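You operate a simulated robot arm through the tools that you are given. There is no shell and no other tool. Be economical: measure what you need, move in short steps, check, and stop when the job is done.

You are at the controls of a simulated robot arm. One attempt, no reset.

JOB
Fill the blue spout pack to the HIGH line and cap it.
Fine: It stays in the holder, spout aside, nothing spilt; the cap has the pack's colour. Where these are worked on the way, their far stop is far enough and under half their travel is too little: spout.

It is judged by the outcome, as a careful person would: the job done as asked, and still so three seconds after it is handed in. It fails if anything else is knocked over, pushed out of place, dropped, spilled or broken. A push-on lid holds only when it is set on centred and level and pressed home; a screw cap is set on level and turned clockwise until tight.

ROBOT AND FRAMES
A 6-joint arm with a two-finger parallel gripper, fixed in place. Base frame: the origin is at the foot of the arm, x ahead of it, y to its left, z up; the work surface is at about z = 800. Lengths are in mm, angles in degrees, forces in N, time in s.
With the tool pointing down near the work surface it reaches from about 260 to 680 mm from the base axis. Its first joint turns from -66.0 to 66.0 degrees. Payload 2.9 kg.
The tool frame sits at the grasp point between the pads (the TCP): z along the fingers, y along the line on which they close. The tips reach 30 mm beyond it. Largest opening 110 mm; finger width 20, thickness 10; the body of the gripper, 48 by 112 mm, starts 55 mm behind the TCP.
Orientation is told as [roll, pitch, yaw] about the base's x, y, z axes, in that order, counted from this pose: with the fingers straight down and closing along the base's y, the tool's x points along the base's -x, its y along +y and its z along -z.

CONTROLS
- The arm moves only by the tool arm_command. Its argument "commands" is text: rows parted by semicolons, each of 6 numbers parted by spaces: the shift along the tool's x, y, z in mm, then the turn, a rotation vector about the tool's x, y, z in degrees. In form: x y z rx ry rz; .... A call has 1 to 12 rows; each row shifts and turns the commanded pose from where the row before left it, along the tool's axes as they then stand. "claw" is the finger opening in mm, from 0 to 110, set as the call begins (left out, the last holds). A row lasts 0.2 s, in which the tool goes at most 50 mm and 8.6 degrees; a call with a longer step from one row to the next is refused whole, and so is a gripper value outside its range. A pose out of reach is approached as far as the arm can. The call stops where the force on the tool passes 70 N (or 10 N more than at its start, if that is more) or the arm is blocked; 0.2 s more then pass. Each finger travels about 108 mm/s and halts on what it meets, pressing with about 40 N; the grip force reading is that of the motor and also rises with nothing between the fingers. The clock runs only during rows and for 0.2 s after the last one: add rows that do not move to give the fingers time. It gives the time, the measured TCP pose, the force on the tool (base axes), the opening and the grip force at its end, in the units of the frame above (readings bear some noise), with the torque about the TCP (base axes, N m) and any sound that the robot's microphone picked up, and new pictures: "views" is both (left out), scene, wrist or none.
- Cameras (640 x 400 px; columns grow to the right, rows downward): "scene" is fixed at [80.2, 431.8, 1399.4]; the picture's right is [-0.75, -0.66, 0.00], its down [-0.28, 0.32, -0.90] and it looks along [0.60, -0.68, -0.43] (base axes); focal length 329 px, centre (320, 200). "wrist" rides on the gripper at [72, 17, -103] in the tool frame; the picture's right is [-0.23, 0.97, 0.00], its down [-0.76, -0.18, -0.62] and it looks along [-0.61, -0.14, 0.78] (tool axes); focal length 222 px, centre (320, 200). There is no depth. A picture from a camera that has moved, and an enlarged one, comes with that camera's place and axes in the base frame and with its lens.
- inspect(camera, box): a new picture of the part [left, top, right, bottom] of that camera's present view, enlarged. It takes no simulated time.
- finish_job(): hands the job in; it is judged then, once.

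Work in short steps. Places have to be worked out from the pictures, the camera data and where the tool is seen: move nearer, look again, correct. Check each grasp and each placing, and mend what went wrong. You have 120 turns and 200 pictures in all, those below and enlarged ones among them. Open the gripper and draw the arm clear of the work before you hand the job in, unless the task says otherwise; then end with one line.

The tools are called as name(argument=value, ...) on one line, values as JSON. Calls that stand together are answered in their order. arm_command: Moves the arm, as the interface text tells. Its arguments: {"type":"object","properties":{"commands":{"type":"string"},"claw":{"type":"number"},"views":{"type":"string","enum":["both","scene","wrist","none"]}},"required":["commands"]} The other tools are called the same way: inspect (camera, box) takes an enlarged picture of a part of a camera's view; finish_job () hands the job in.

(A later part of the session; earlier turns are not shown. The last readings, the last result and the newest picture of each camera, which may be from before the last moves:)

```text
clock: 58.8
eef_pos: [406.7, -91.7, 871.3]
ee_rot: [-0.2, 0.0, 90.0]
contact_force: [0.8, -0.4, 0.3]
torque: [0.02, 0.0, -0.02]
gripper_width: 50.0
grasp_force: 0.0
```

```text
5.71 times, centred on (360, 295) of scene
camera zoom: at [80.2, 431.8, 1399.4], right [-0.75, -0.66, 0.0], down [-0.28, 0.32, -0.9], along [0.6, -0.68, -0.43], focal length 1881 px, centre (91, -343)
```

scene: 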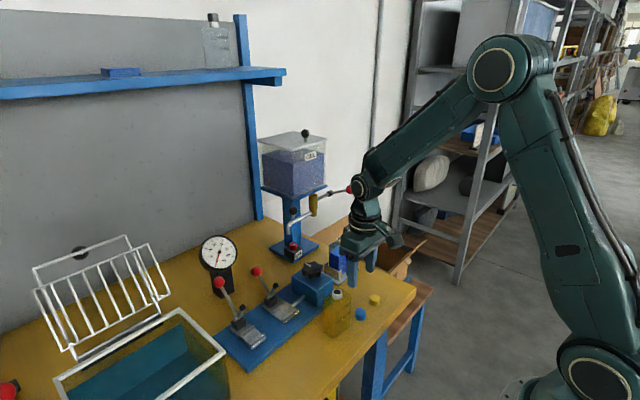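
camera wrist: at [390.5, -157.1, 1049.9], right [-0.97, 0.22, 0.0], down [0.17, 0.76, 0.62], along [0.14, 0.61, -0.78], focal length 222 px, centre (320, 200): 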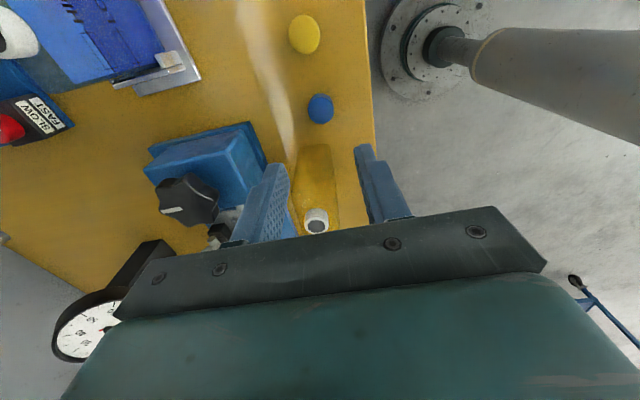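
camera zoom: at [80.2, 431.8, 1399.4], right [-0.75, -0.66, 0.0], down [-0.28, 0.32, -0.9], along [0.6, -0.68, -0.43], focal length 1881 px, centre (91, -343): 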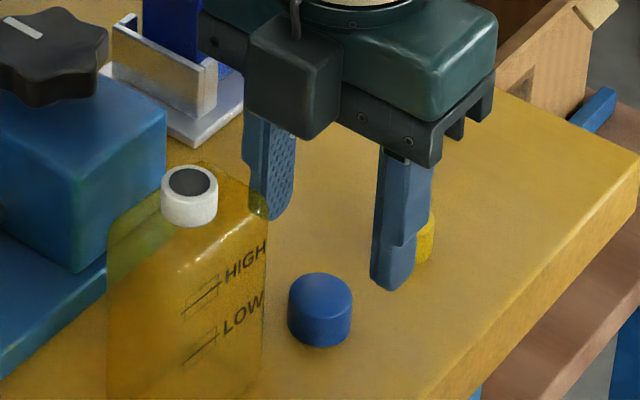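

Cap still upright at (405.5,−89.5). I yaw 30° further so the rear housing clears the yellow pack's corner, then descend part way.

arm_command(commands="-2.2 1.2 0 0 0 -7.5;0 0 0 0 0 -7.5;0 0 0 0 0 -7.5;0 0 0 0 0 -7.5;0 0 10 0 0 0;0 0 10 0 0 0;0 0 0 0 0 0", claw=46, views="none")

inspect(camera="wrist", box=[240, 60, 420, 240])

inspect(camera="scene", box=[325, 260, 395, 330])

```text
clock: 60.4
eef_pos: [404.4, -88.7, 850.8]
ee_rot: [0.0, 0.1, 120.0]
contact_force: [-0.2, 0.0, 1.3]
torque: [0.0, -0.01, -0.03]
gripper_width: 45.9
grasp_force: 0.1
```

```text
2.22 times, centred on (330, 150) of wrist
camera zoom: at [426.6, -160.0, 953.8], right [-0.96, -0.29, 0.0], down [-0.23, 0.75, 0.62], along [-0.18, 0.6, -0.78], focal length 494 px, centre (298, 311)
```

zoom: 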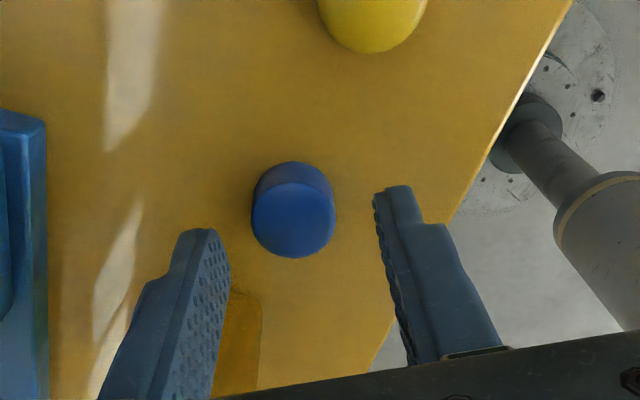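

```text
5.71 times, centred on (360, 295) of scene
camera zoom: at [80.2, 431.8, 1399.4], right [-0.75, -0.66, 0.0], down [-0.28, 0.32, -0.9], along [0.6, -0.68, -0.43], focal length 1881 px, centre (91, -343)
```

zoom: 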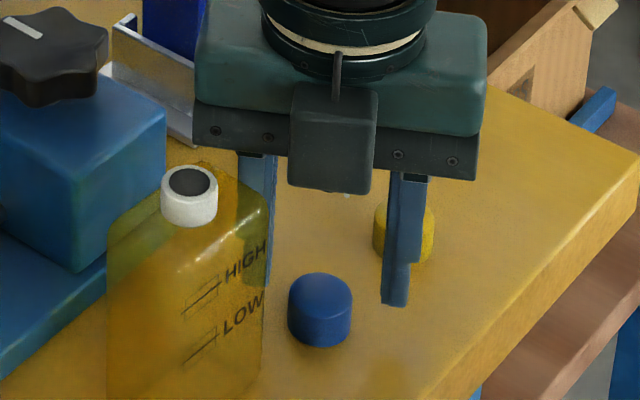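

Well centred. I descend in steps to tip height ~804, watching force.

arm_command(commands="1.2 -1.5 6 0 0 0;0 0 5 0 0 0;0 0 3 0 0 0;0 0 3 0 0 0;0 0 0 0 0 0", views="none")

inspect(camera="scene", box=[325, 260, 395, 330])

```text
clock: 61.4
eef_pos: [412.5, -89.9, 840.8]
ee_rot: [-1.2, 0.9, 120.0]
contact_force: [-2.1, -0.5, 18.5]
torque: [0.75, -0.51, 0.1]
gripper_width: 46.2
grasp_force: 0.1
stopped in row 5: the force on the tool passed its limit at 73 N (the readings are from after the stop); the commanded pose is now the measured one
```

```text
5.71 times, centred on (360, 295) of scene
camera zoom: at [79.9, 431.8, 1399.4], right [-0.75, -0.66, 0.0], down [-0.28, 0.32, -0.9], along [0.6, -0.68, -0.43], focal length 1881 px, centre (91, -343)
```

zoom: 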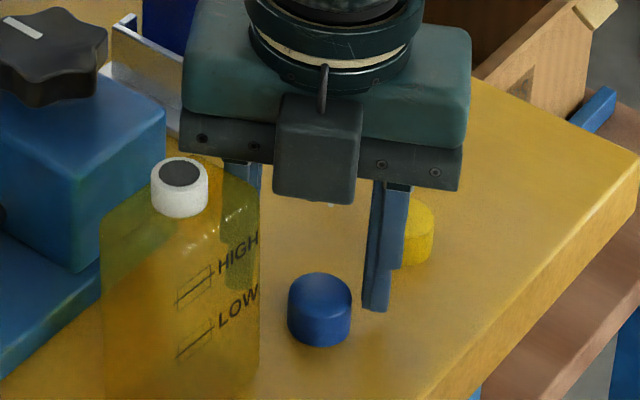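

The gripper body pressed on the yellow pack's shoulder and shifted it slightly. I lift straight up at once and look.

arm_command(commands="0 0 -3 0 0 0;0 0 -10 0 0 0;0 0 -20 0 0 0;0 0 -30 0 0 0;0 0 0 0 0 0")

inspect(camera="scene", box=[325, 260, 395, 330])

inspect(camera="wrist", box=[220, 40, 440, 240])

```text
clock: 62.6
eef_pos: [409.7, -89.4, 903.1]
ee_rot: [-1.0, 0.6, 119.9]
contact_force: [-0.3, 0.8, 0.0]
torque: [0.0, 0.03, 0.0]
gripper_width: 45.8
grasp_force: 0.1
camera wrist: at [430.8, -160.8, 1006.9], right [-0.96, -0.29, -0.02], down [-0.24, 0.75, 0.62], along [-0.17, 0.6, -0.79], focal length 222 px, centre (320, 200)
```

scene: 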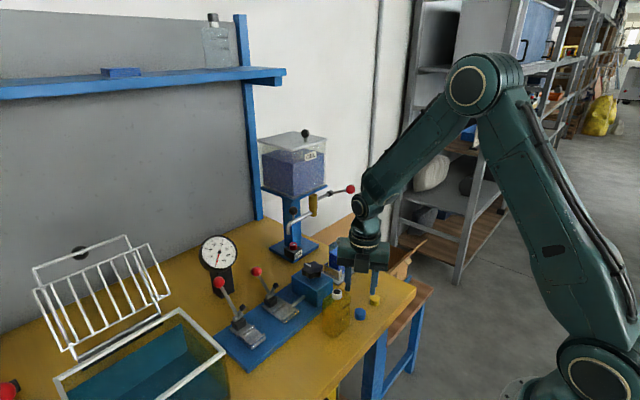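
wrist: 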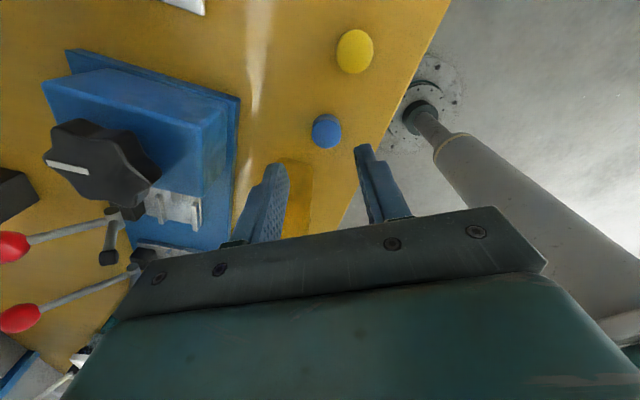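

```text
5.71 times, centred on (360, 295) of scene
camera zoom: at [80.2, 431.8, 1399.4], right [-0.75, -0.66, 0.0], down [-0.28, 0.32, -0.9], along [0.6, -0.68, -0.43], focal length 1881 px, centre (91, -343)
```

zoom: 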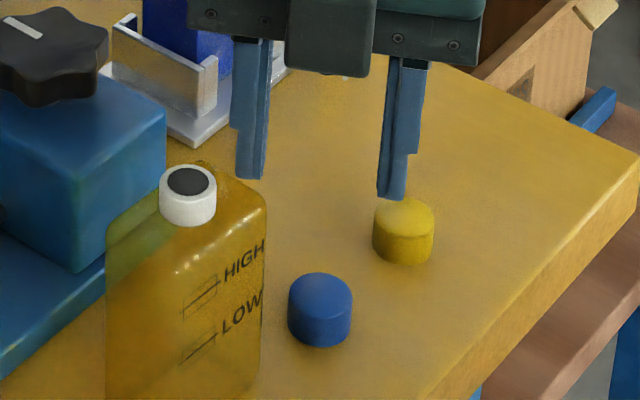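

```text
2.00 times, centred on (330, 140) of wrist
camera zoom: at [430.8, -160.8, 1006.9], right [-0.96, -0.29, -0.02], down [-0.24, 0.75, 0.62], along [-0.17, 0.6, -0.79], focal length 444 px, centre (300, 320)
```

zoom: 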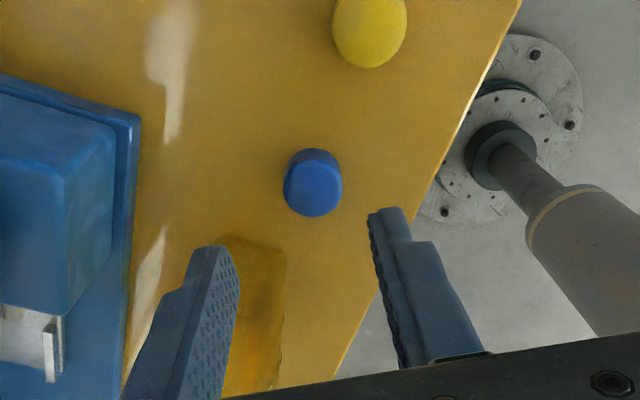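

The yellow pack rocked back to its exact original place (neck and edges match), so no harm done. The cap needs a pick with the gripper leaning away from it. I level out, go to yaw 90°, and tilt 30° so the body leans toward −y.

arm_command(commands="0 0 0 -1.02 -0.58 0;0 0 0 0 0 7.5;0 0 0 0 0 7.5;0 0 0 0 0 7.5;0 0 0 0 0 7.5;20 0 0 0 -7.5 0;0 0 0 0 -7.5 0;0 0 0 0 -7.5 0;0 0 0 0 -7.5 0;0 0 0 0 0 0", claw=46, views="wrist")

```text
clock: 64.8
eef_pos: [411.1, -110.1, 903.0]
ee_rot: [0.0, -30.0, 90.1]
contact_force: [0.5, -1.2, 1.1]
torque: [-0.03, -0.01, -0.01]
gripper_width: 46.1
grasp_force: 0.0
camera wrist: at [394.5, -224.1, 956.8], right [-0.97, 0.2, 0.11], down [0.18, 0.35, 0.92], along [0.14, 0.92, -0.37], focal length 222 px, centre (320, 200)
```

wrist: 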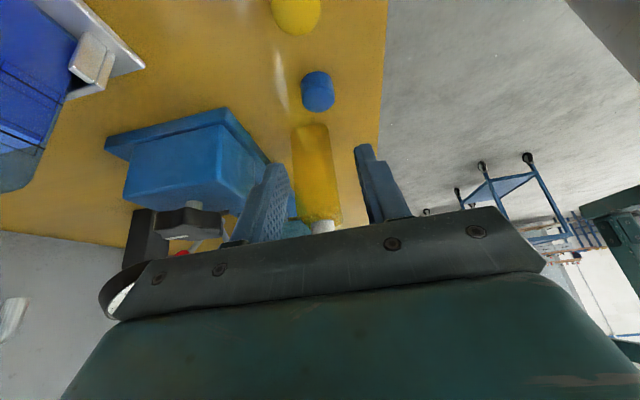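

Level at 30° tilt. I descend next to the cap to about z=845 and inspect.

arm_command(commands="6.1 5.6 34.6 0 0 0;6.2 0 10.8 0 0 0;6.3 0 10.8 0 0 0;0 0 0 0 0 0", views="none")

inspect(camera="wrist", box=[240, 60, 420, 240])

inspect(camera="scene", box=[325, 260, 395, 330])

```text
clock: 65.8
eef_pos: [405.2, -98.0, 845.5]
ee_rot: [0.0, -29.9, 90.1]
contact_force: [-0.2, 0.6, -0.3]
torque: [0.0, -0.01, -0.01]
gripper_width: 46.1
grasp_force: 0.0
```

```text
2.22 times, centred on (330, 150) of wrist
camera zoom: at [389.1, -212.7, 898.4], right [-0.97, 0.2, 0.11], down [0.18, 0.35, 0.92], along [0.14, 0.92, -0.37], focal length 494 px, centre (298, 311)
```

zoom: 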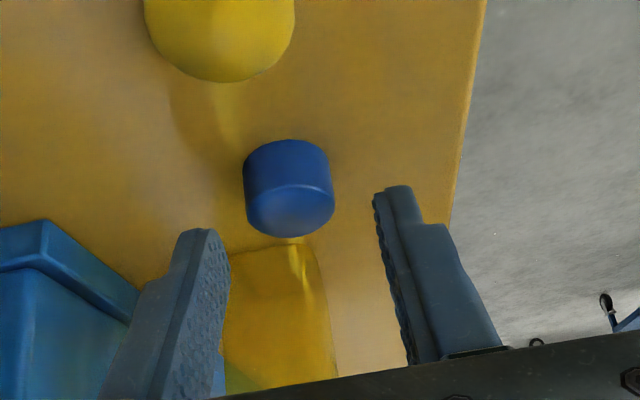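

```text
5.71 times, centred on (360, 295) of scene
camera zoom: at [80.2, 431.8, 1399.4], right [-0.75, -0.66, 0.0], down [-0.28, 0.32, -0.9], along [0.6, -0.68, -0.43], focal length 1881 px, centre (91, -343)
```

zoom: 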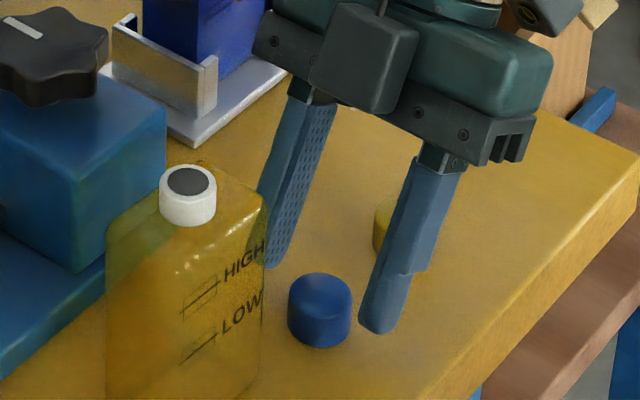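

Aligned (cap at (406,−87)). I lower 12 mm.

arm_command(commands="2.5 -0.8 4.3 0 0 0;2 0 3.5 0 0 0;1.5 0 2.6 0 0 0;0 0 0 0 0 0", views="none")

inspect(camera="scene", box=[325, 260, 395, 330])

```text
clock: 66.8
eef_pos: [407.0, -98.4, 831.5]
ee_rot: [0.0, -29.8, 90.0]
contact_force: [-1.5, -0.7, 0.9]
torque: [0.03, 0.01, 0.01]
gripper_width: 46.1
grasp_force: 0.0
```

```text
5.71 times, centred on (360, 295) of scene
camera zoom: at [80.2, 431.8, 1399.4], right [-0.75, -0.66, 0.0], down [-0.28, 0.32, -0.9], along [0.6, -0.68, -0.43], focal length 1881 px, centre (91, -343)
```

zoom: 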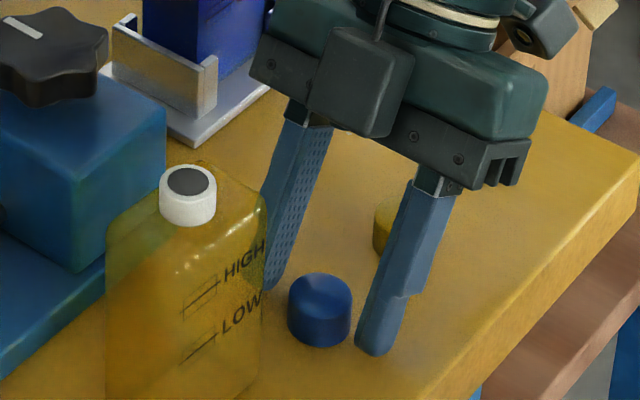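

No contact, so I close on the cap.

arm_command(commands="-0.5 0 -0.9 0 0 0;0 0 0 0 0 0;0 0 0 0 0 0", claw=10, views="none")

inspect(camera="wrist", box=[240, 60, 420, 240])

```text
clock: 67.6
eef_pos: [405.8, -97.8, 833.9]
ee_rot: [0.0, -29.9, 90.1]
contact_force: [-0.3, -0.1, 0.1]
torque: [-0.01, 0.05, -0.03]
gripper_width: 12.4
grasp_force: 40.1
```

```text
2.22 times, centred on (330, 150) of wrist
camera zoom: at [389.7, -212.5, 887.5], right [-0.97, 0.2, 0.11], down [0.18, 0.35, 0.92], along [0.14, 0.92, -0.38], focal length 494 px, centre (298, 311)
```

zoom: 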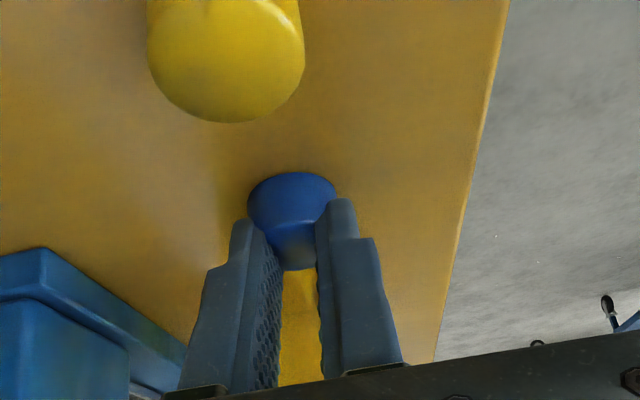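

Opening 12.4 mm is less than the cap's diameter, so the grip is not across its centre. I look from the scene camera.

inspect(camera="scene", box=[335, 275, 385, 325])

```text
8.00 times, centred on (360, 300) of scene
camera zoom: at [80.2, 431.8, 1399.4], right [-0.75, -0.66, 0.0], down [-0.28, 0.32, -0.9], along [0.6, -0.68, -0.43], focal length 2633 px, centre (0, -600)
```

zoom: 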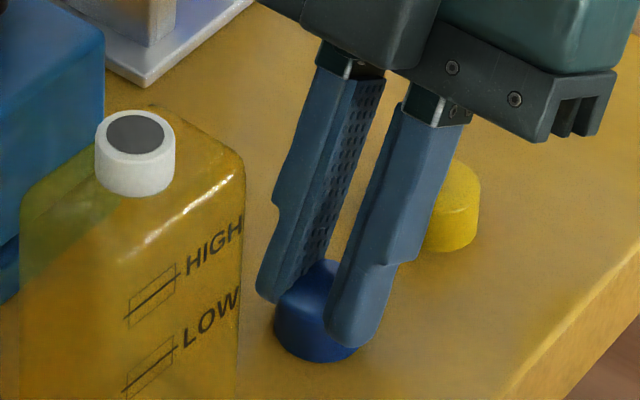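

The view is ambiguous. I lift 4 mm gently to see whether the cap follows.

arm_command(commands="-1 0 -1.7 0 0 0;-1 0 -1.7 0 0 0;0 0 0 0 0 0", views="none")

inspect(camera="scene", box=[335, 275, 385, 325])

inspect(camera="wrist", box=[280, 90, 400, 190])

```text
clock: 68.4
eef_pos: [405.4, -96.9, 837.2]
ee_rot: [0.1, -29.9, 90.1]
contact_force: [-1.0, 0.0, -0.1]
torque: [-0.01, 0.02, -0.03]
gripper_width: 12.4
grasp_force: 40.4
```

```text
8.00 times, centred on (360, 300) of scene
camera zoom: at [80.2, 431.8, 1399.4], right [-0.75, -0.66, 0.0], down [-0.28, 0.32, -0.9], along [0.6, -0.68, -0.43], focal length 2633 px, centre (0, -600)
```

zoom: 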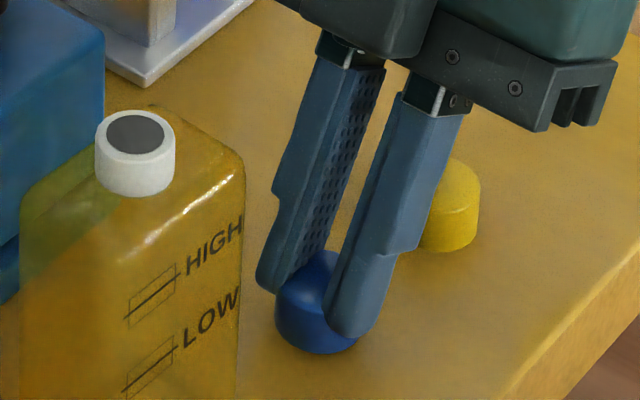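

```text
4.00 times, centred on (340, 140) of wrist
camera zoom: at [389.8, -212.1, 891.5], right [-0.97, 0.2, 0.11], down [0.18, 0.35, 0.92], along [0.14, 0.92, -0.37], focal length 888 px, centre (240, 440)
```

zoom: 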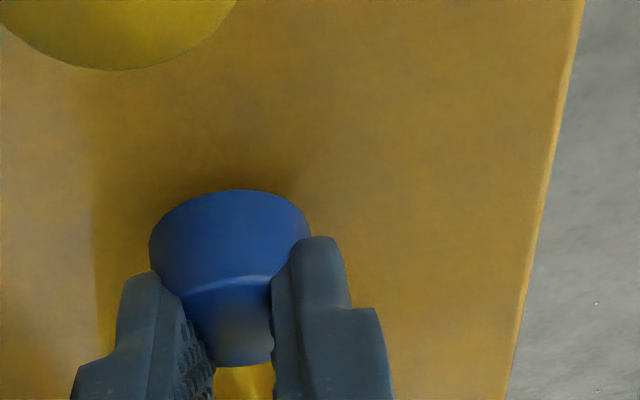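

The cap does follow. I lift 40 mm and look at how it's held.

arm_command(commands="-5 0 -8.7 0 0 0;-5 0 -8.7 0 0 0;-5 0 -8.7 0 0 0;-5 0 -8.7 0 0 0;0 0 0 0 0 0", views="none")

inspect(camera="scene", box=[335, 255, 385, 315])

inspect(camera="wrist", box=[280, 90, 400, 190])

```text
clock: 69.6
eef_pos: [405.9, -97.1, 877.7]
ee_rot: [0.0, -30.0, 90.0]
contact_force: [0.1, 0.5, 0.4]
torque: [0.0, 0.02, 0.03]
gripper_width: 12.4
grasp_force: 40.2
```

```text
6.67 times, centred on (360, 285) of scene
camera zoom: at [80.2, 431.8, 1399.4], right [-0.75, -0.66, 0.0], down [-0.28, 0.32, -0.9], along [0.6, -0.68, -0.43], focal length 2194 px, centre (53, -367)
```

zoom: 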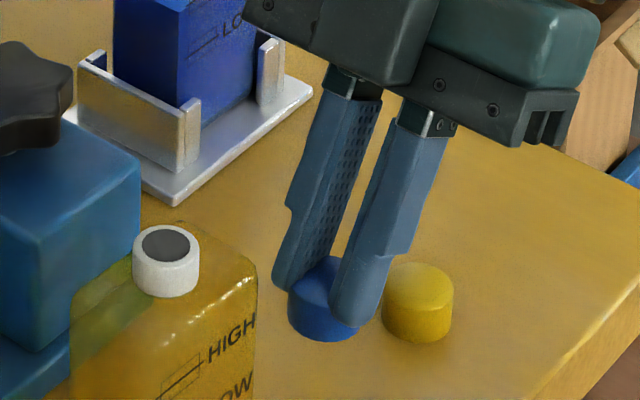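

```text
4.00 times, centred on (340, 140) of wrist
camera zoom: at [389.8, -212.4, 931.8], right [-0.97, 0.2, 0.11], down [0.18, 0.35, 0.92], along [0.14, 0.92, -0.37], focal length 888 px, centre (240, 440)
```

zoom: 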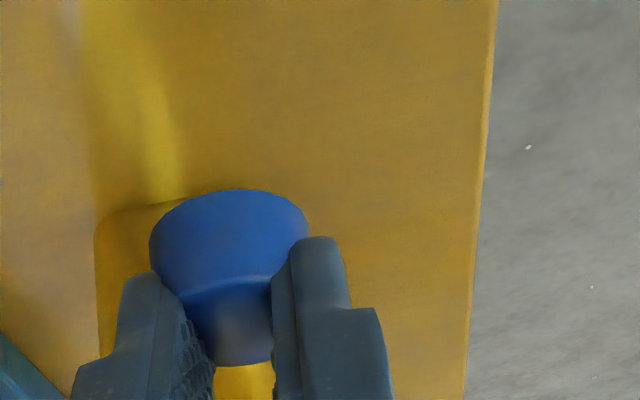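

It's held firmly and level, but only by the tips. I carry it to open table at about (440,−215), set it down, and regrip it properly with a vertical tool.

arm_command(commands="28.2 -8.5 -16.3 0 0 0;28.2 -8.5 -16.3 0 0 0;28.2 -8.5 -16.3 0 0 0;28.2 -8.5 -16.3 0 0 0;10 0 17.3 0 0 0;8 0 13.9 0 0 0;2.5 0 4.3 0 0 0;0 0 0 0 0 0", views="none")

inspect(camera="scene", box=[340, 240, 420, 310])

```text
clock: 71.4
eef_pos: [439.9, -228.7, 837.1]
ee_rot: [0.0, -29.9, 90.1]
contact_force: [-0.1, -0.7, 0.2]
torque: [0.05, 0.01, 0.0]
gripper_width: 12.2
grasp_force: 39.4
```

```text
5.71 times, centred on (380, 275) of scene
camera zoom: at [80.2, 431.8, 1399.4], right [-0.75, -0.66, 0.0], down [-0.28, 0.32, -0.9], along [0.6, -0.68, -0.43], focal length 1881 px, centre (-23, -229)
```

zoom: 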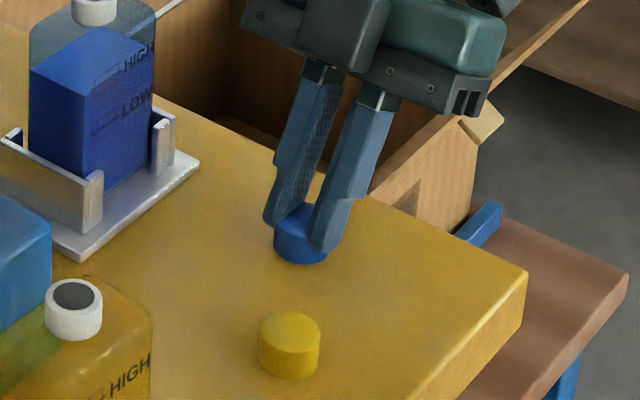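

I lower the last ~3 mm and release.

arm_command(commands="0.5 0 0.87 0 0 0;0.5 0 0.87 0 0 0;0.5 0 0.87 0 0 0;0 0 0 0 0 0", views="none")

```text
clock: 72.4
eef_pos: [440.4, -228.5, 833.7]
ee_rot: [0.1, -29.9, 90.1]
contact_force: [0.1, -0.6, 1.2]
torque: [0.0, -0.02, 0.03]
gripper_width: 12.3
grasp_force: 40.0
```

Height matches the pickup height. I open, back off along the tool axis, and straighten to vertical.

arm_command(commands="0 0 0 0 0 0;0 0 0 0 0 0;0 0 -25 0 0 0;0 0 -35 0 0 0;0 0 0 0 7.5 0;0 0 0 0 7.5 0;0 0 0 0 7.5 0;0 0 0 0 7.4 0;0 0 0 0 0 0", claw=50, views="wrist")

inspect(camera="scene", box=[340, 240, 420, 310])

```text
clock: 74.4
eef_pos: [440.8, -258.1, 887.3]
ee_rot: [0.0, 0.1, 90.0]
contact_force: [0.7, -0.1, -0.2]
torque: [-0.03, -0.01, 0.02]
gripper_width: 50.1
grasp_force: 0.0
camera wrist: at [424.1, -330.6, 989.9], right [-0.97, 0.23, 0.0], down [0.18, 0.76, 0.62], along [0.14, 0.61, -0.78], focal length 222 px, centre (320, 200)
```

wrist: 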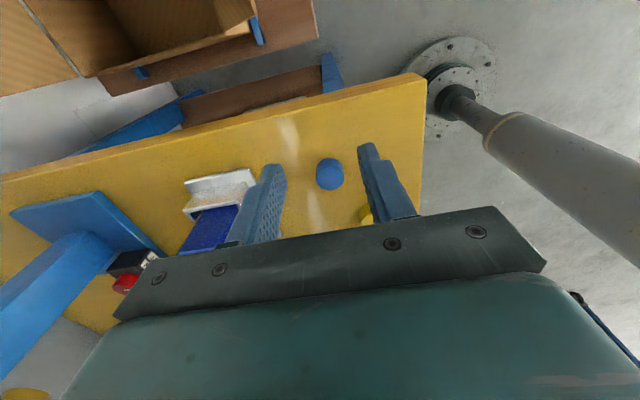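

```text
5.71 times, centred on (380, 275) of scene
camera zoom: at [80.2, 431.8, 1399.4], right [-0.75, -0.66, 0.0], down [-0.28, 0.32, -0.9], along [0.6, -0.68, -0.43], focal length 1881 px, centre (-23, -229)
```

zoom: 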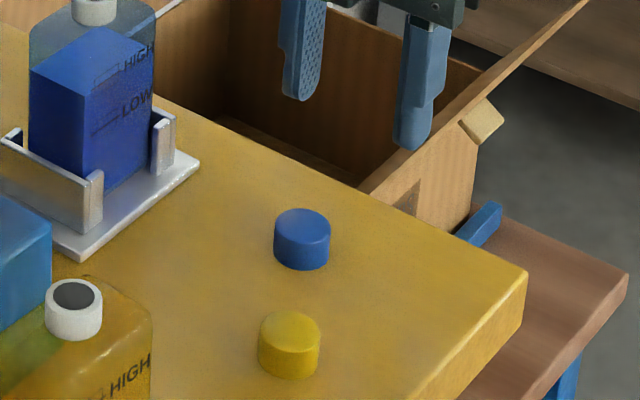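

The cap stands upright at (440.5,−215.5). I move above it and yaw to 45°, which leaves turning room over the pack.

arm_command(commands="-21 0 0 0 0 0;-21.5 0 0 0 0 0;0 0 0 0 0 7.5;0 0 0 0 0 7.5;0 0 0 0 0 7.5;0 0 0 0 0 7.5;0 0 0 0 0 7.5;0 0 0 0 0 7.5;0 0 17 0 0 0;0 0 0 0 0 0", claw=50, views="none")

inspect(camera="wrist", box=[240, 60, 420, 240])

```text
clock: 76.6
eef_pos: [441.1, -216.2, 869.5]
ee_rot: [0.0, 0.0, 45.0]
contact_force: [0.2, 0.8, 0.3]
torque: [-0.01, -0.02, -0.02]
gripper_width: 50.2
grasp_force: 0.0
```

```text
2.22 times, centred on (330, 150) of wrist
camera zoom: at [377.7, -254.9, 972.4], right [-0.53, 0.85, 0.0], down [0.66, 0.41, 0.62], along [0.53, 0.33, -0.78], focal length 494 px, centre (298, 311)
```

zoom: 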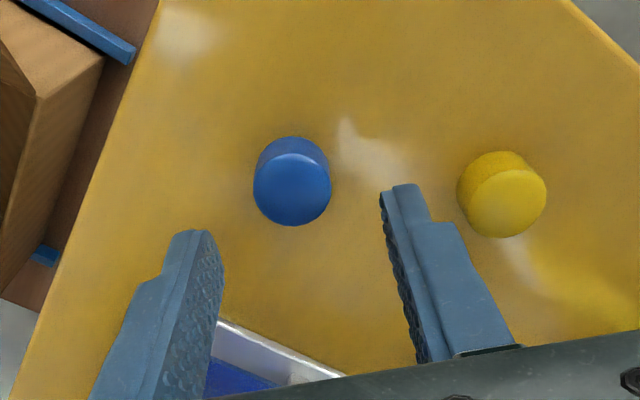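

The cap estimate agrees with the present TCP within 1–2 mm. I lower to tip height ~804 and check from the scene camera.

arm_command(commands="1 -1 12 0 0 0;0 0 12 0 0 0;0 0 8 0 0 0;0 0 3.5 0 0 0;0 0 0 0 0 0", views="none")

inspect(camera="scene", box=[350, 255, 400, 295])

inspect(camera="wrist", box=[240, 60, 420, 240])

```text
clock: 77.8
eef_pos: [440.2, -216.7, 832.8]
ee_rot: [0.0, -0.1, 45.0]
contact_force: [-0.2, -0.1, 1.4]
torque: [0.0, -0.02, 0.02]
gripper_width: 50.1
grasp_force: 0.0
```

```text
10.00 times, centred on (375, 275) of scene
camera zoom: at [80.2, 431.8, 1399.4], right [-0.75, -0.66, 0.0], down [-0.28, 0.32, -0.9], along [0.6, -0.68, -0.43], focal length 3291 px, centre (-230, -550)
```

zoom: 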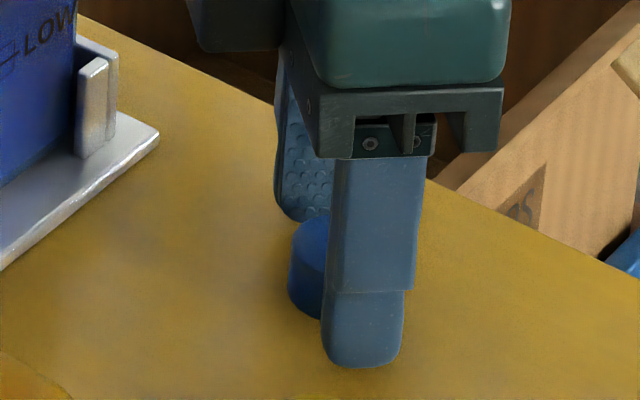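

```text
2.22 times, centred on (330, 150) of wrist
camera zoom: at [377.9, -255.8, 937.0], right [-0.53, 0.85, 0.0], down [0.66, 0.41, 0.62], along [0.53, 0.33, -0.78], focal length 494 px, centre (298, 311)
```

zoom: 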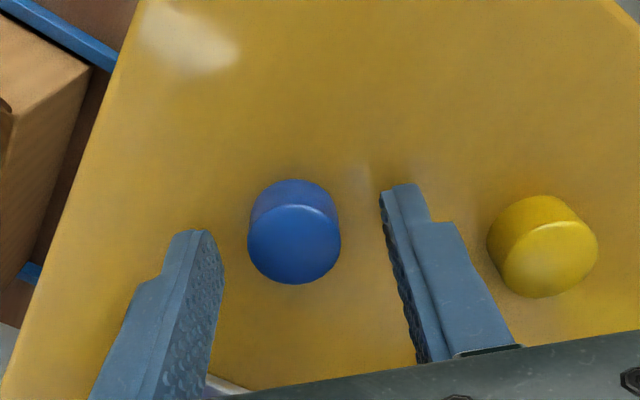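

The cap lies centred between the fingers in both views. I close.

arm_command(commands="0 0 0 0 0 0;0 0 0 0 0 0;0 0 0 0 0 0", claw=10, views="none")

inspect(camera="wrist", box=[270, 90, 390, 190])

```text
clock: 78.6
eef_pos: [439.4, -216.4, 833.3]
ee_rot: [0.0, 0.1, 45.0]
contact_force: [-0.3, 0.2, -0.5]
torque: [-0.03, -0.01, -0.01]
gripper_width: 22.3
grasp_force: 40.1
```

```text
4.00 times, centred on (330, 140) of wrist
camera zoom: at [377.9, -255.8, 937.1], right [-0.53, 0.85, 0.0], down [0.66, 0.41, 0.62], along [0.53, 0.33, -0.78], focal length 888 px, centre (280, 440)
```

zoom: 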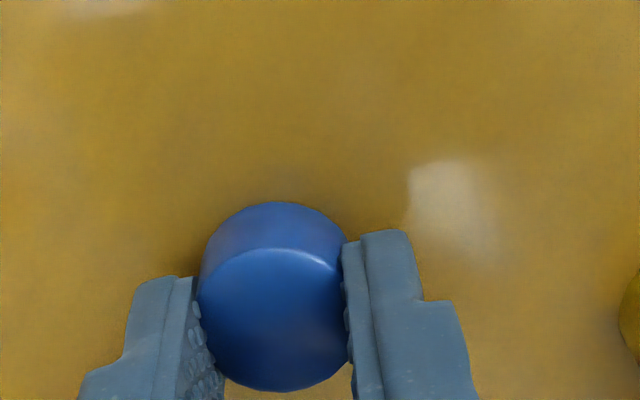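

Proper grip now (22 mm across). I lift 125 mm and yaw to −10°, the sector where turning clears the lever ball.

arm_command(commands="0 0 -30 0 0 0;0 0 -47 0 0 0;0 0 -48 0 0 0;0 0 0 0 0 7.9;0 0 0 0 0 7.9;0 0 0 0 0 7.9;0 0 0 0 0 7.9;0 0 0 0 0 7.9;0 0 0 0 0 7.9;0 0 0 0 0 7.6;0 0 0 0 0 0", views="none")

inspect(camera="wrist", box=[270, 70, 390, 190])

inspect(camera="scene", box=[340, 190, 410, 260])

```text
clock: 81.0
eef_pos: [440.9, -217.8, 958.9]
ee_rot: [0.0, 0.0, -10.1]
contact_force: [0.8, -0.1, -0.7]
torque: [-0.03, 0.01, -0.03]
gripper_width: 22.3
grasp_force: 40.6
```

```text
3.33 times, centred on (330, 130) of wrist
camera zoom: at [372.4, -187.7, 1062.3], right [0.39, 0.92, 0.0], down [0.72, -0.31, 0.62], along [0.57, -0.25, -0.78], focal length 740 px, centre (287, 433)
```

zoom: 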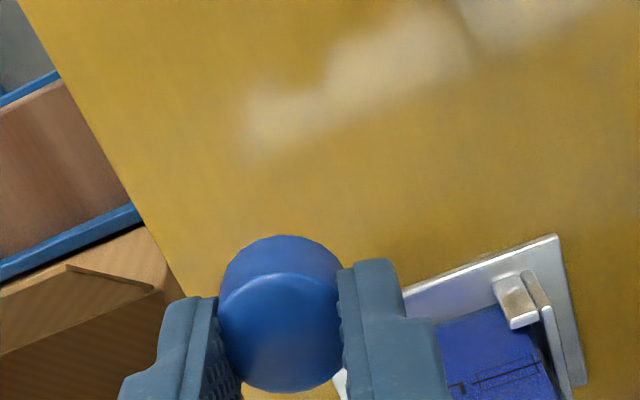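

```text
5.71 times, centred on (375, 225) of scene
camera zoom: at [80.2, 431.8, 1399.4], right [-0.75, -0.66, 0.0], down [-0.28, 0.32, -0.9], along [0.6, -0.68, -0.43], focal length 1881 px, centre (6, 57)
```

zoom: 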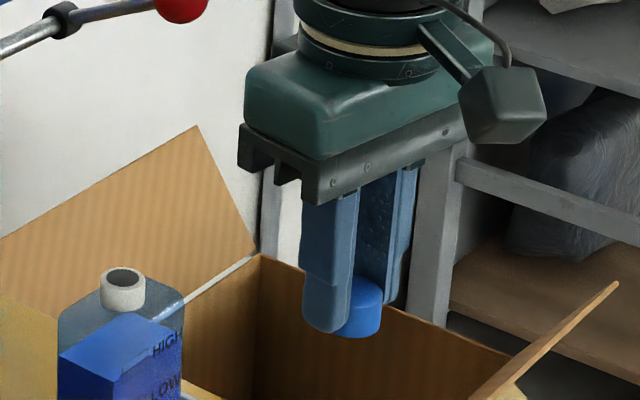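

The cap is centred and level in the grip. I move over the neck with the cap ~15 mm above it.

arm_command(commands="-27.2 11.6 0 0 0 0;-27.2 11.6 0 0 0 0;-27.2 11.6 0 0 0 0;-27.1 11.6 0 0 0 0;0 0 0 0 0 0", views="none")

inspect(camera="wrist", box=[270, 70, 390, 190])

inspect(camera="scene", box=[310, 200, 370, 270])

```text
clock: 82.2
eef_pos: [556.4, -189.3, 960.4]
ee_rot: [0.0, 0.0, -10.1]
contact_force: [0.3, -0.8, 0.2]
torque: [-0.02, 0.0, 0.02]
gripper_width: 22.1
grasp_force: 40.2
```

```text
3.33 times, centred on (330, 130) of wrist
camera zoom: at [487.9, -160.7, 1063.0], right [0.39, 0.92, 0.0], down [0.72, -0.31, 0.62], along [0.57, -0.24, -0.78], focal length 740 px, centre (287, 433)
```

zoom: 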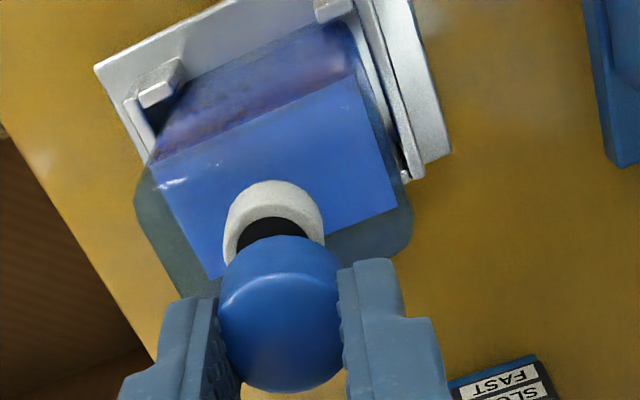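

```text
5.71 times, centred on (340, 235) of scene
camera zoom: at [80.2, 431.8, 1399.4], right [-0.75, -0.66, 0.0], down [-0.28, 0.32, -0.9], along [0.6, -0.68, -0.43], focal length 1881 px, centre (206, 0)
```

zoom: 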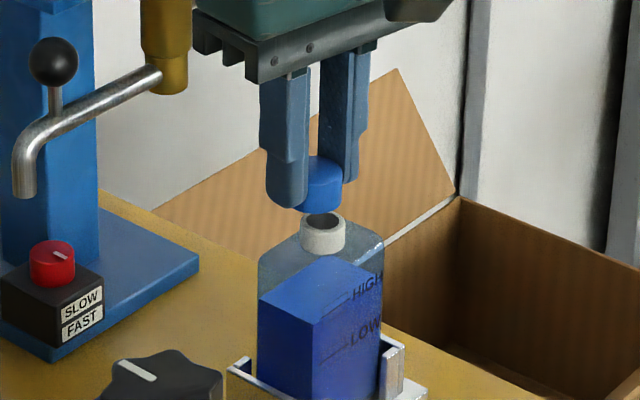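

The neck lies about (−3,−1.6) mm from the cap axis per both views. I correct and lower 12 mm.

arm_command(commands="2.7 -2.1 0 0 0 0;0 0 6 0 0 0;0 0 6 0 0 0;0 0 0 0 0 0", views="none")

inspect(camera="wrist", box=[270, 80, 390, 180])

inspect(camera="scene", box=[320, 215, 360, 255])

```text
clock: 83.2
eef_pos: [552.7, -192.0, 948.8]
ee_rot: [0.0, -0.2, -9.9]
contact_force: [-1.4, 1.8, 15.8]
torque: [0.04, 0.14, -0.03]
gripper_width: 22.1
grasp_force: 39.9
```

```text
4.00 times, centred on (330, 130) of wrist
camera zoom: at [484.5, -162.6, 1052.1], right [0.39, 0.92, 0.0], down [0.72, -0.31, 0.63], along [0.58, -0.24, -0.78], focal length 888 px, centre (280, 480)
```

zoom: 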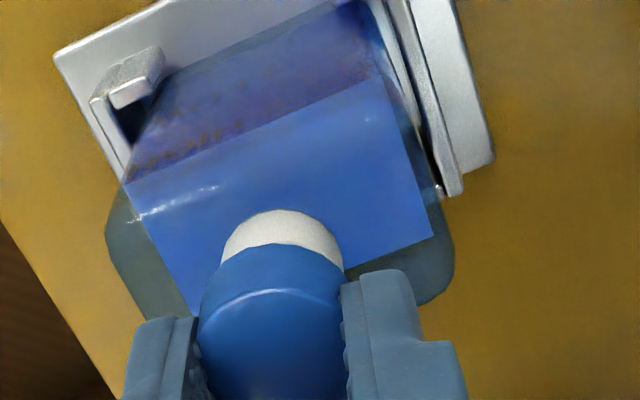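

```text
10.00 times, centred on (340, 235) of scene
camera zoom: at [79.9, 431.9, 1399.4], right [-0.75, -0.66, 0.0], down [-0.28, 0.32, -0.9], along [0.6, -0.68, -0.43], focal length 3291 px, centre (120, -150)
```

zoom: 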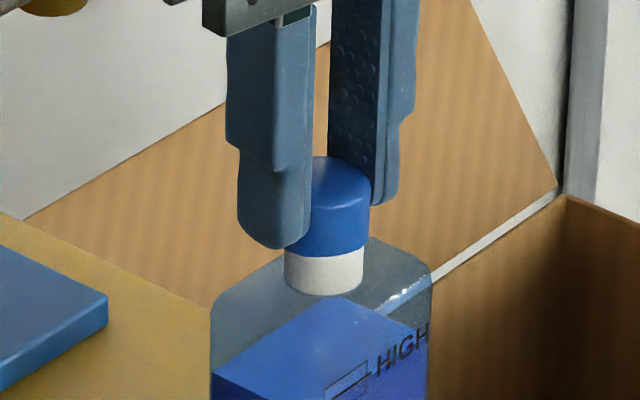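

The cap sits on the neck, concentric within ~1 mm (neck edges symmetric under it), with 16 N contact. I turn clockwise 80° with slight downward follow and watch torque.

arm_command(commands="0 0 0.2 0 0 8;0 0 0.2 0 0 8;0 0 0.2 0 0 8;0 0 0.2 0 0 8;0 0 0.2 0 0 8;0 0 0.2 0 0 8;0 0 0.2 0 0 8;0 0 0.2 0 0 8;0 0 0.2 0 0 8;0 0 0.2 0 0 8", views="none")

inspect(camera="scene", box=[320, 215, 360, 255])

```text
clock: 85.4
eef_pos: [552.1, -190.7, 947.2]
ee_rot: [0.3, -0.1, -90.1]
contact_force: [-3.5, -1.4, 30.3]
torque: [0.02, 0.14, 0.02]
gripper_width: 21.7
grasp_force: 40.4
```

```text
10.00 times, centred on (340, 235) of scene
camera zoom: at [79.6, 432.0, 1399.4], right [-0.75, -0.66, 0.0], down [-0.28, 0.32, -0.9], along [0.6, -0.68, -0.43], focal length 3291 px, centre (120, -150)
```

zoom: 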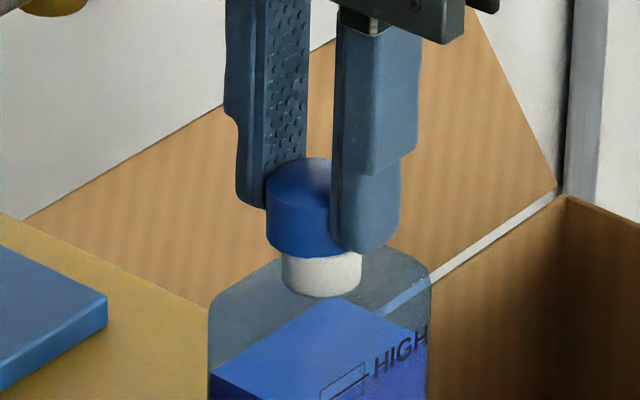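

No engagement yet (no torque); the cap sits ~2 mm off towards +x/+y since it's held 1.5 mm eccentric. I look with the wrist camera to quantify.

inspect(camera="wrist", box=[270, 80, 390, 180])

```text
4.00 times, centred on (330, 130) of wrist
camera zoom: at [569.7, -119.1, 1051.3], right [0.97, -0.23, 0.01], down [-0.18, -0.76, 0.62], along [-0.14, -0.61, -0.78], focal length 888 px, centre (280, 480)
```

zoom: 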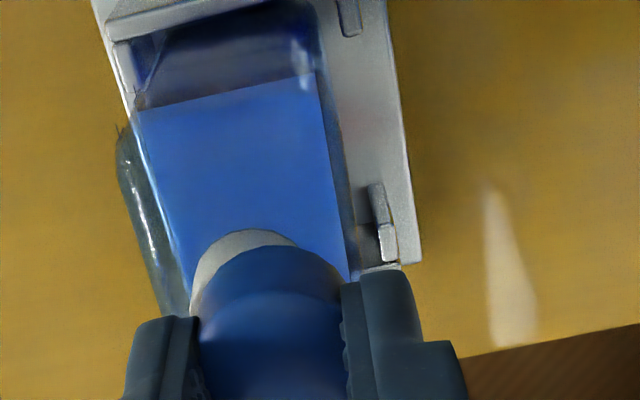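

Both views solve to a neck at about (548.5,−189), so the cap is ~3 mm too far +x. I lift 3.5 mm, rotate back to −10°, and recentre for the eccentric hold.

arm_command(commands="0 0 -5 0 0 0;2.1 -1.5 0 0 0 -8;0 0 0 0 0 -8;0 0 0 0 0 -8;0 0 0 0 0 -8;0 0 0 0 0 -8;0 0 0 0 0 -8;0 0 0 0 0 -8;0 0 0 0 0 -8;0 0 0 0 0 -8;0 0 0 0 0 -8;0 0 0 0 0 0", views="none")

inspect(camera="wrist", box=[270, 80, 390, 180])

inspect(camera="scene", box=[320, 215, 360, 255])

```text
clock: 88.0
eef_pos: [550.2, -189.0, 950.0]
ee_rot: [0.0, 0.0, -9.7]
contact_force: [-0.7, 0.3, 1.1]
torque: [0.05, 0.0, 0.0]
gripper_width: 12.1
grasp_force: 39.6
```

```text
4.00 times, centred on (330, 130) of wrist
camera zoom: at [482.9, -160.6, 1053.3], right [0.39, 0.92, 0.0], down [0.72, -0.31, 0.62], along [0.57, -0.24, -0.78], focal length 888 px, centre (280, 480)
```

zoom: 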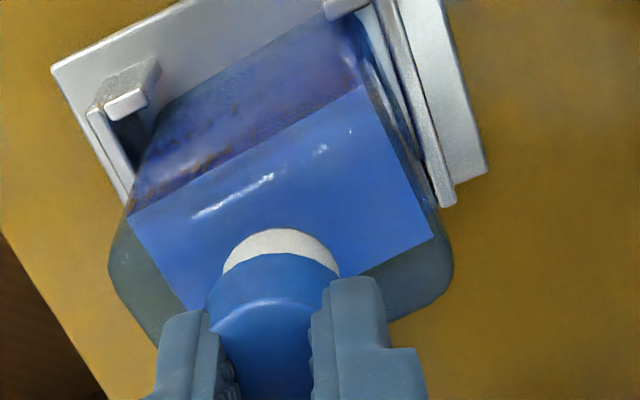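

```text
10.00 times, centred on (340, 235) of scene
camera zoom: at [80.2, 431.8, 1399.4], right [-0.75, -0.66, 0.0], down [-0.28, 0.32, -0.9], along [0.6, -0.68, -0.43], focal length 3291 px, centre (120, -150)
```

zoom: 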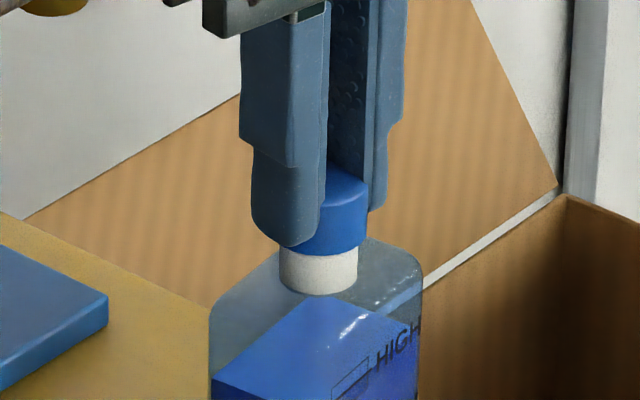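

The grip slipped to a chord while rotating back, and the cap stayed on the neck. I press lightly to seat it, then release it there and look before regripping.

arm_command(commands="0 0 1 0 0 0;0 0 1 0 0 0;0 0 0 0 0 0", views="none")

```text
clock: 88.8
eef_pos: [551.5, -189.7, 948.0]
ee_rot: [0.0, 0.0, -10.0]
contact_force: [-0.1, 0.6, 2.9]
torque: [0.01, 0.0, 0.02]
gripper_width: 12.1
grasp_force: 40.0
```

arm_command(commands="0 0 0.8 0 0 0;0 0 0 0 0 0", views="none")

inspect(camera="scene", box=[320, 215, 360, 255])

```text
clock: 89.4
eef_pos: [551.9, -189.4, 947.8]
ee_rot: [0.0, -0.2, -10.0]
contact_force: [-0.4, 0.4, 5.6]
torque: [0.0, 0.03, 0.04]
gripper_width: 12.3
grasp_force: 40.2
```

```text
10.00 times, centred on (340, 235) of scene
camera zoom: at [80.1, 431.9, 1399.4], right [-0.75, -0.66, 0.0], down [-0.28, 0.32, -0.9], along [0.6, -0.68, -0.43], focal length 3291 px, centre (120, -150)
```

zoom: 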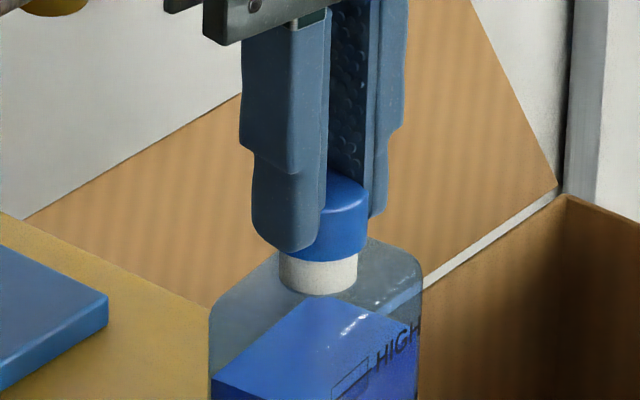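

Cap contacts the neck, laterally centred. I open and raise clear to inspect.

arm_command(commands="0 0 0 0 0 0;0 0 0 0 0 0;0 0 -15 0 0 0;0 0 -25 0 0 0;0 0 0 0 0 0", claw=50, views="none")

inspect(camera="scene", box=[320, 215, 360, 255])

inspect(camera="wrist", box=[260, 70, 400, 190])

```text
clock: 90.6
eef_pos: [550.0, -189.8, 986.3]
ee_rot: [0.1, 0.1, -10.0]
contact_force: [0.1, 0.5, -0.1]
torque: [-0.02, 0.02, 0.0]
gripper_width: 50.0
grasp_force: 0.1
```

```text
10.00 times, centred on (340, 235) of scene
camera zoom: at [80.2, 431.8, 1399.4], right [-0.75, -0.66, 0.0], down [-0.28, 0.32, -0.9], along [0.6, -0.68, -0.43], focal length 3291 px, centre (120, -150)
```

zoom: 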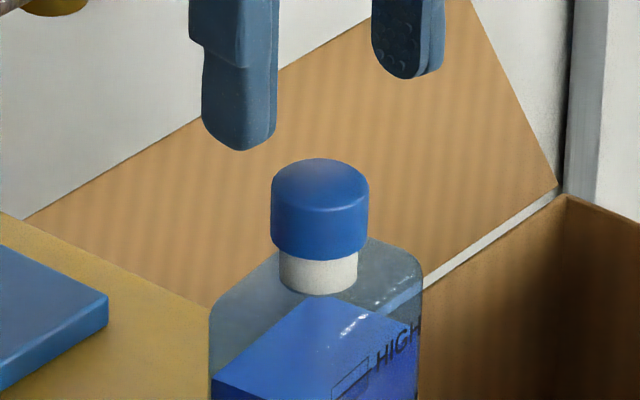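

```text
3.33 times, centred on (330, 130) of wrist
camera zoom: at [482.6, -160.8, 1090.2], right [0.39, 0.92, 0.0], down [0.72, -0.31, 0.62], along [0.57, -0.24, -0.78], focal length 740 px, centre (287, 433)
```

zoom: 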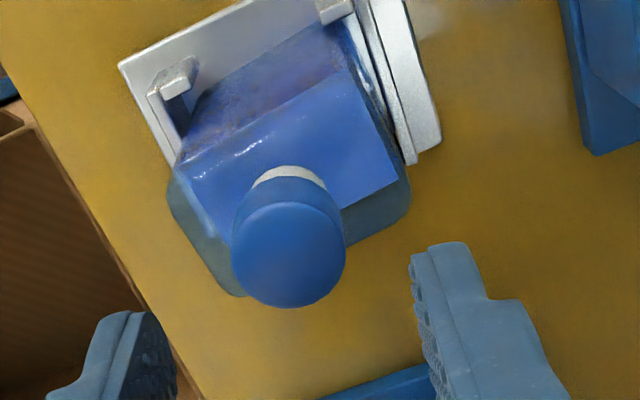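

The cap sits level and concentric on the neck (cap 271–369, neck 279–357 px). Cap OD is really ~27 mm, so I regrip with a softer closing target (23 mm), centred, and turn clockwise.

arm_command(commands="0 0.4 15 0 0 0;0 0 15 0 0 0;0 0 9 0 0 0;0 0 0 0 0 0", views="none")

arm_command(commands="0 0 0 0 0 0;0 0 0 0 0 0", claw=23, views="none")

inspect(camera="wrist", box=[270, 80, 390, 180])

```text
clock: 91.6
eef_pos: [550.5, -190.0, 947.8]
ee_rot: [-0.1, 0.1, -10.1]
contact_force: [-0.1, 0.1, 0.6]
torque: [0.02, -0.03, 0.03]
gripper_width: 50.3
grasp_force: 0.1
```

```text
clock: 92.2
eef_pos: [551.2, -190.3, 948.1]
ee_rot: [0.0, -0.1, -10.0]
contact_force: [-0.1, -0.1, 0.1]
torque: [0.0, -0.01, -0.01]
gripper_width: 23.4
grasp_force: 19.7
```

```text
4.00 times, centred on (330, 130) of wrist
camera zoom: at [483.3, -160.5, 1051.6], right [0.39, 0.92, 0.0], down [0.72, -0.31, 0.62], along [0.57, -0.24, -0.78], focal length 888 px, centre (280, 480)
```

zoom: 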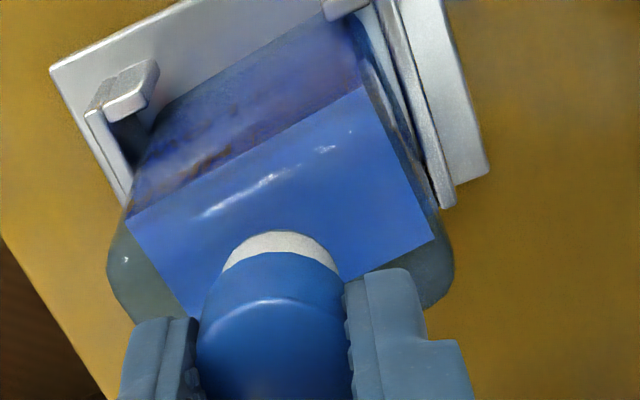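

Good concentric light grip. I turn clockwise 96° with a slight downward follow.

arm_command(commands="0 0 0.5 0 0 0;0 0 0.2 0 0 8.5;0 0 0.2 0 0 8.5;0 0 0.2 0 0 8.5;0 0 0.2 0 0 8.5;0 0 0.2 0 0 8.5;0 0 0.2 0 0 8.5;0 0 0.2 0 0 8.5;0 0 0.2 0 0 8.5;0 0 0.2 0 0 8.5;0 0 0.2 0 0 8.5;0 0 0.2 0 0 8.5", views="none")

inspect(camera="scene", box=[320, 215, 360, 255])

```text
clock: 94.8
eef_pos: [551.3, -188.9, 944.8]
ee_rot: [0.1, -0.1, -103.6]
contact_force: [-0.3, 0.4, 2.8]
torque: [-0.03, -0.01, 0.02]
gripper_width: 24.6
grasp_force: 11.0
```

```text
10.00 times, centred on (340, 235) of scene
camera zoom: at [80.2, 431.8, 1399.4], right [-0.75, -0.66, 0.0], down [-0.28, 0.32, -0.9], along [0.6, -0.68, -0.43], focal length 3291 px, centre (120, -150)
```

zoom: 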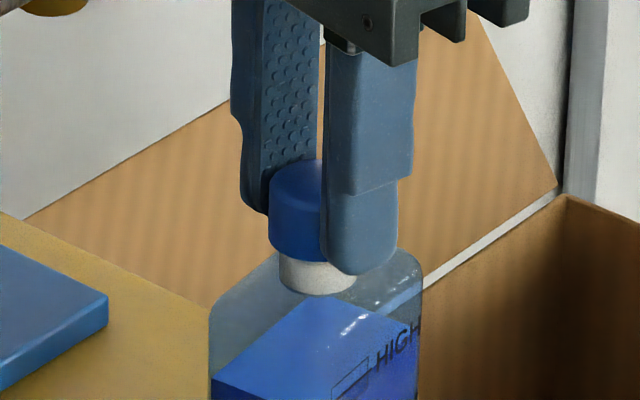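

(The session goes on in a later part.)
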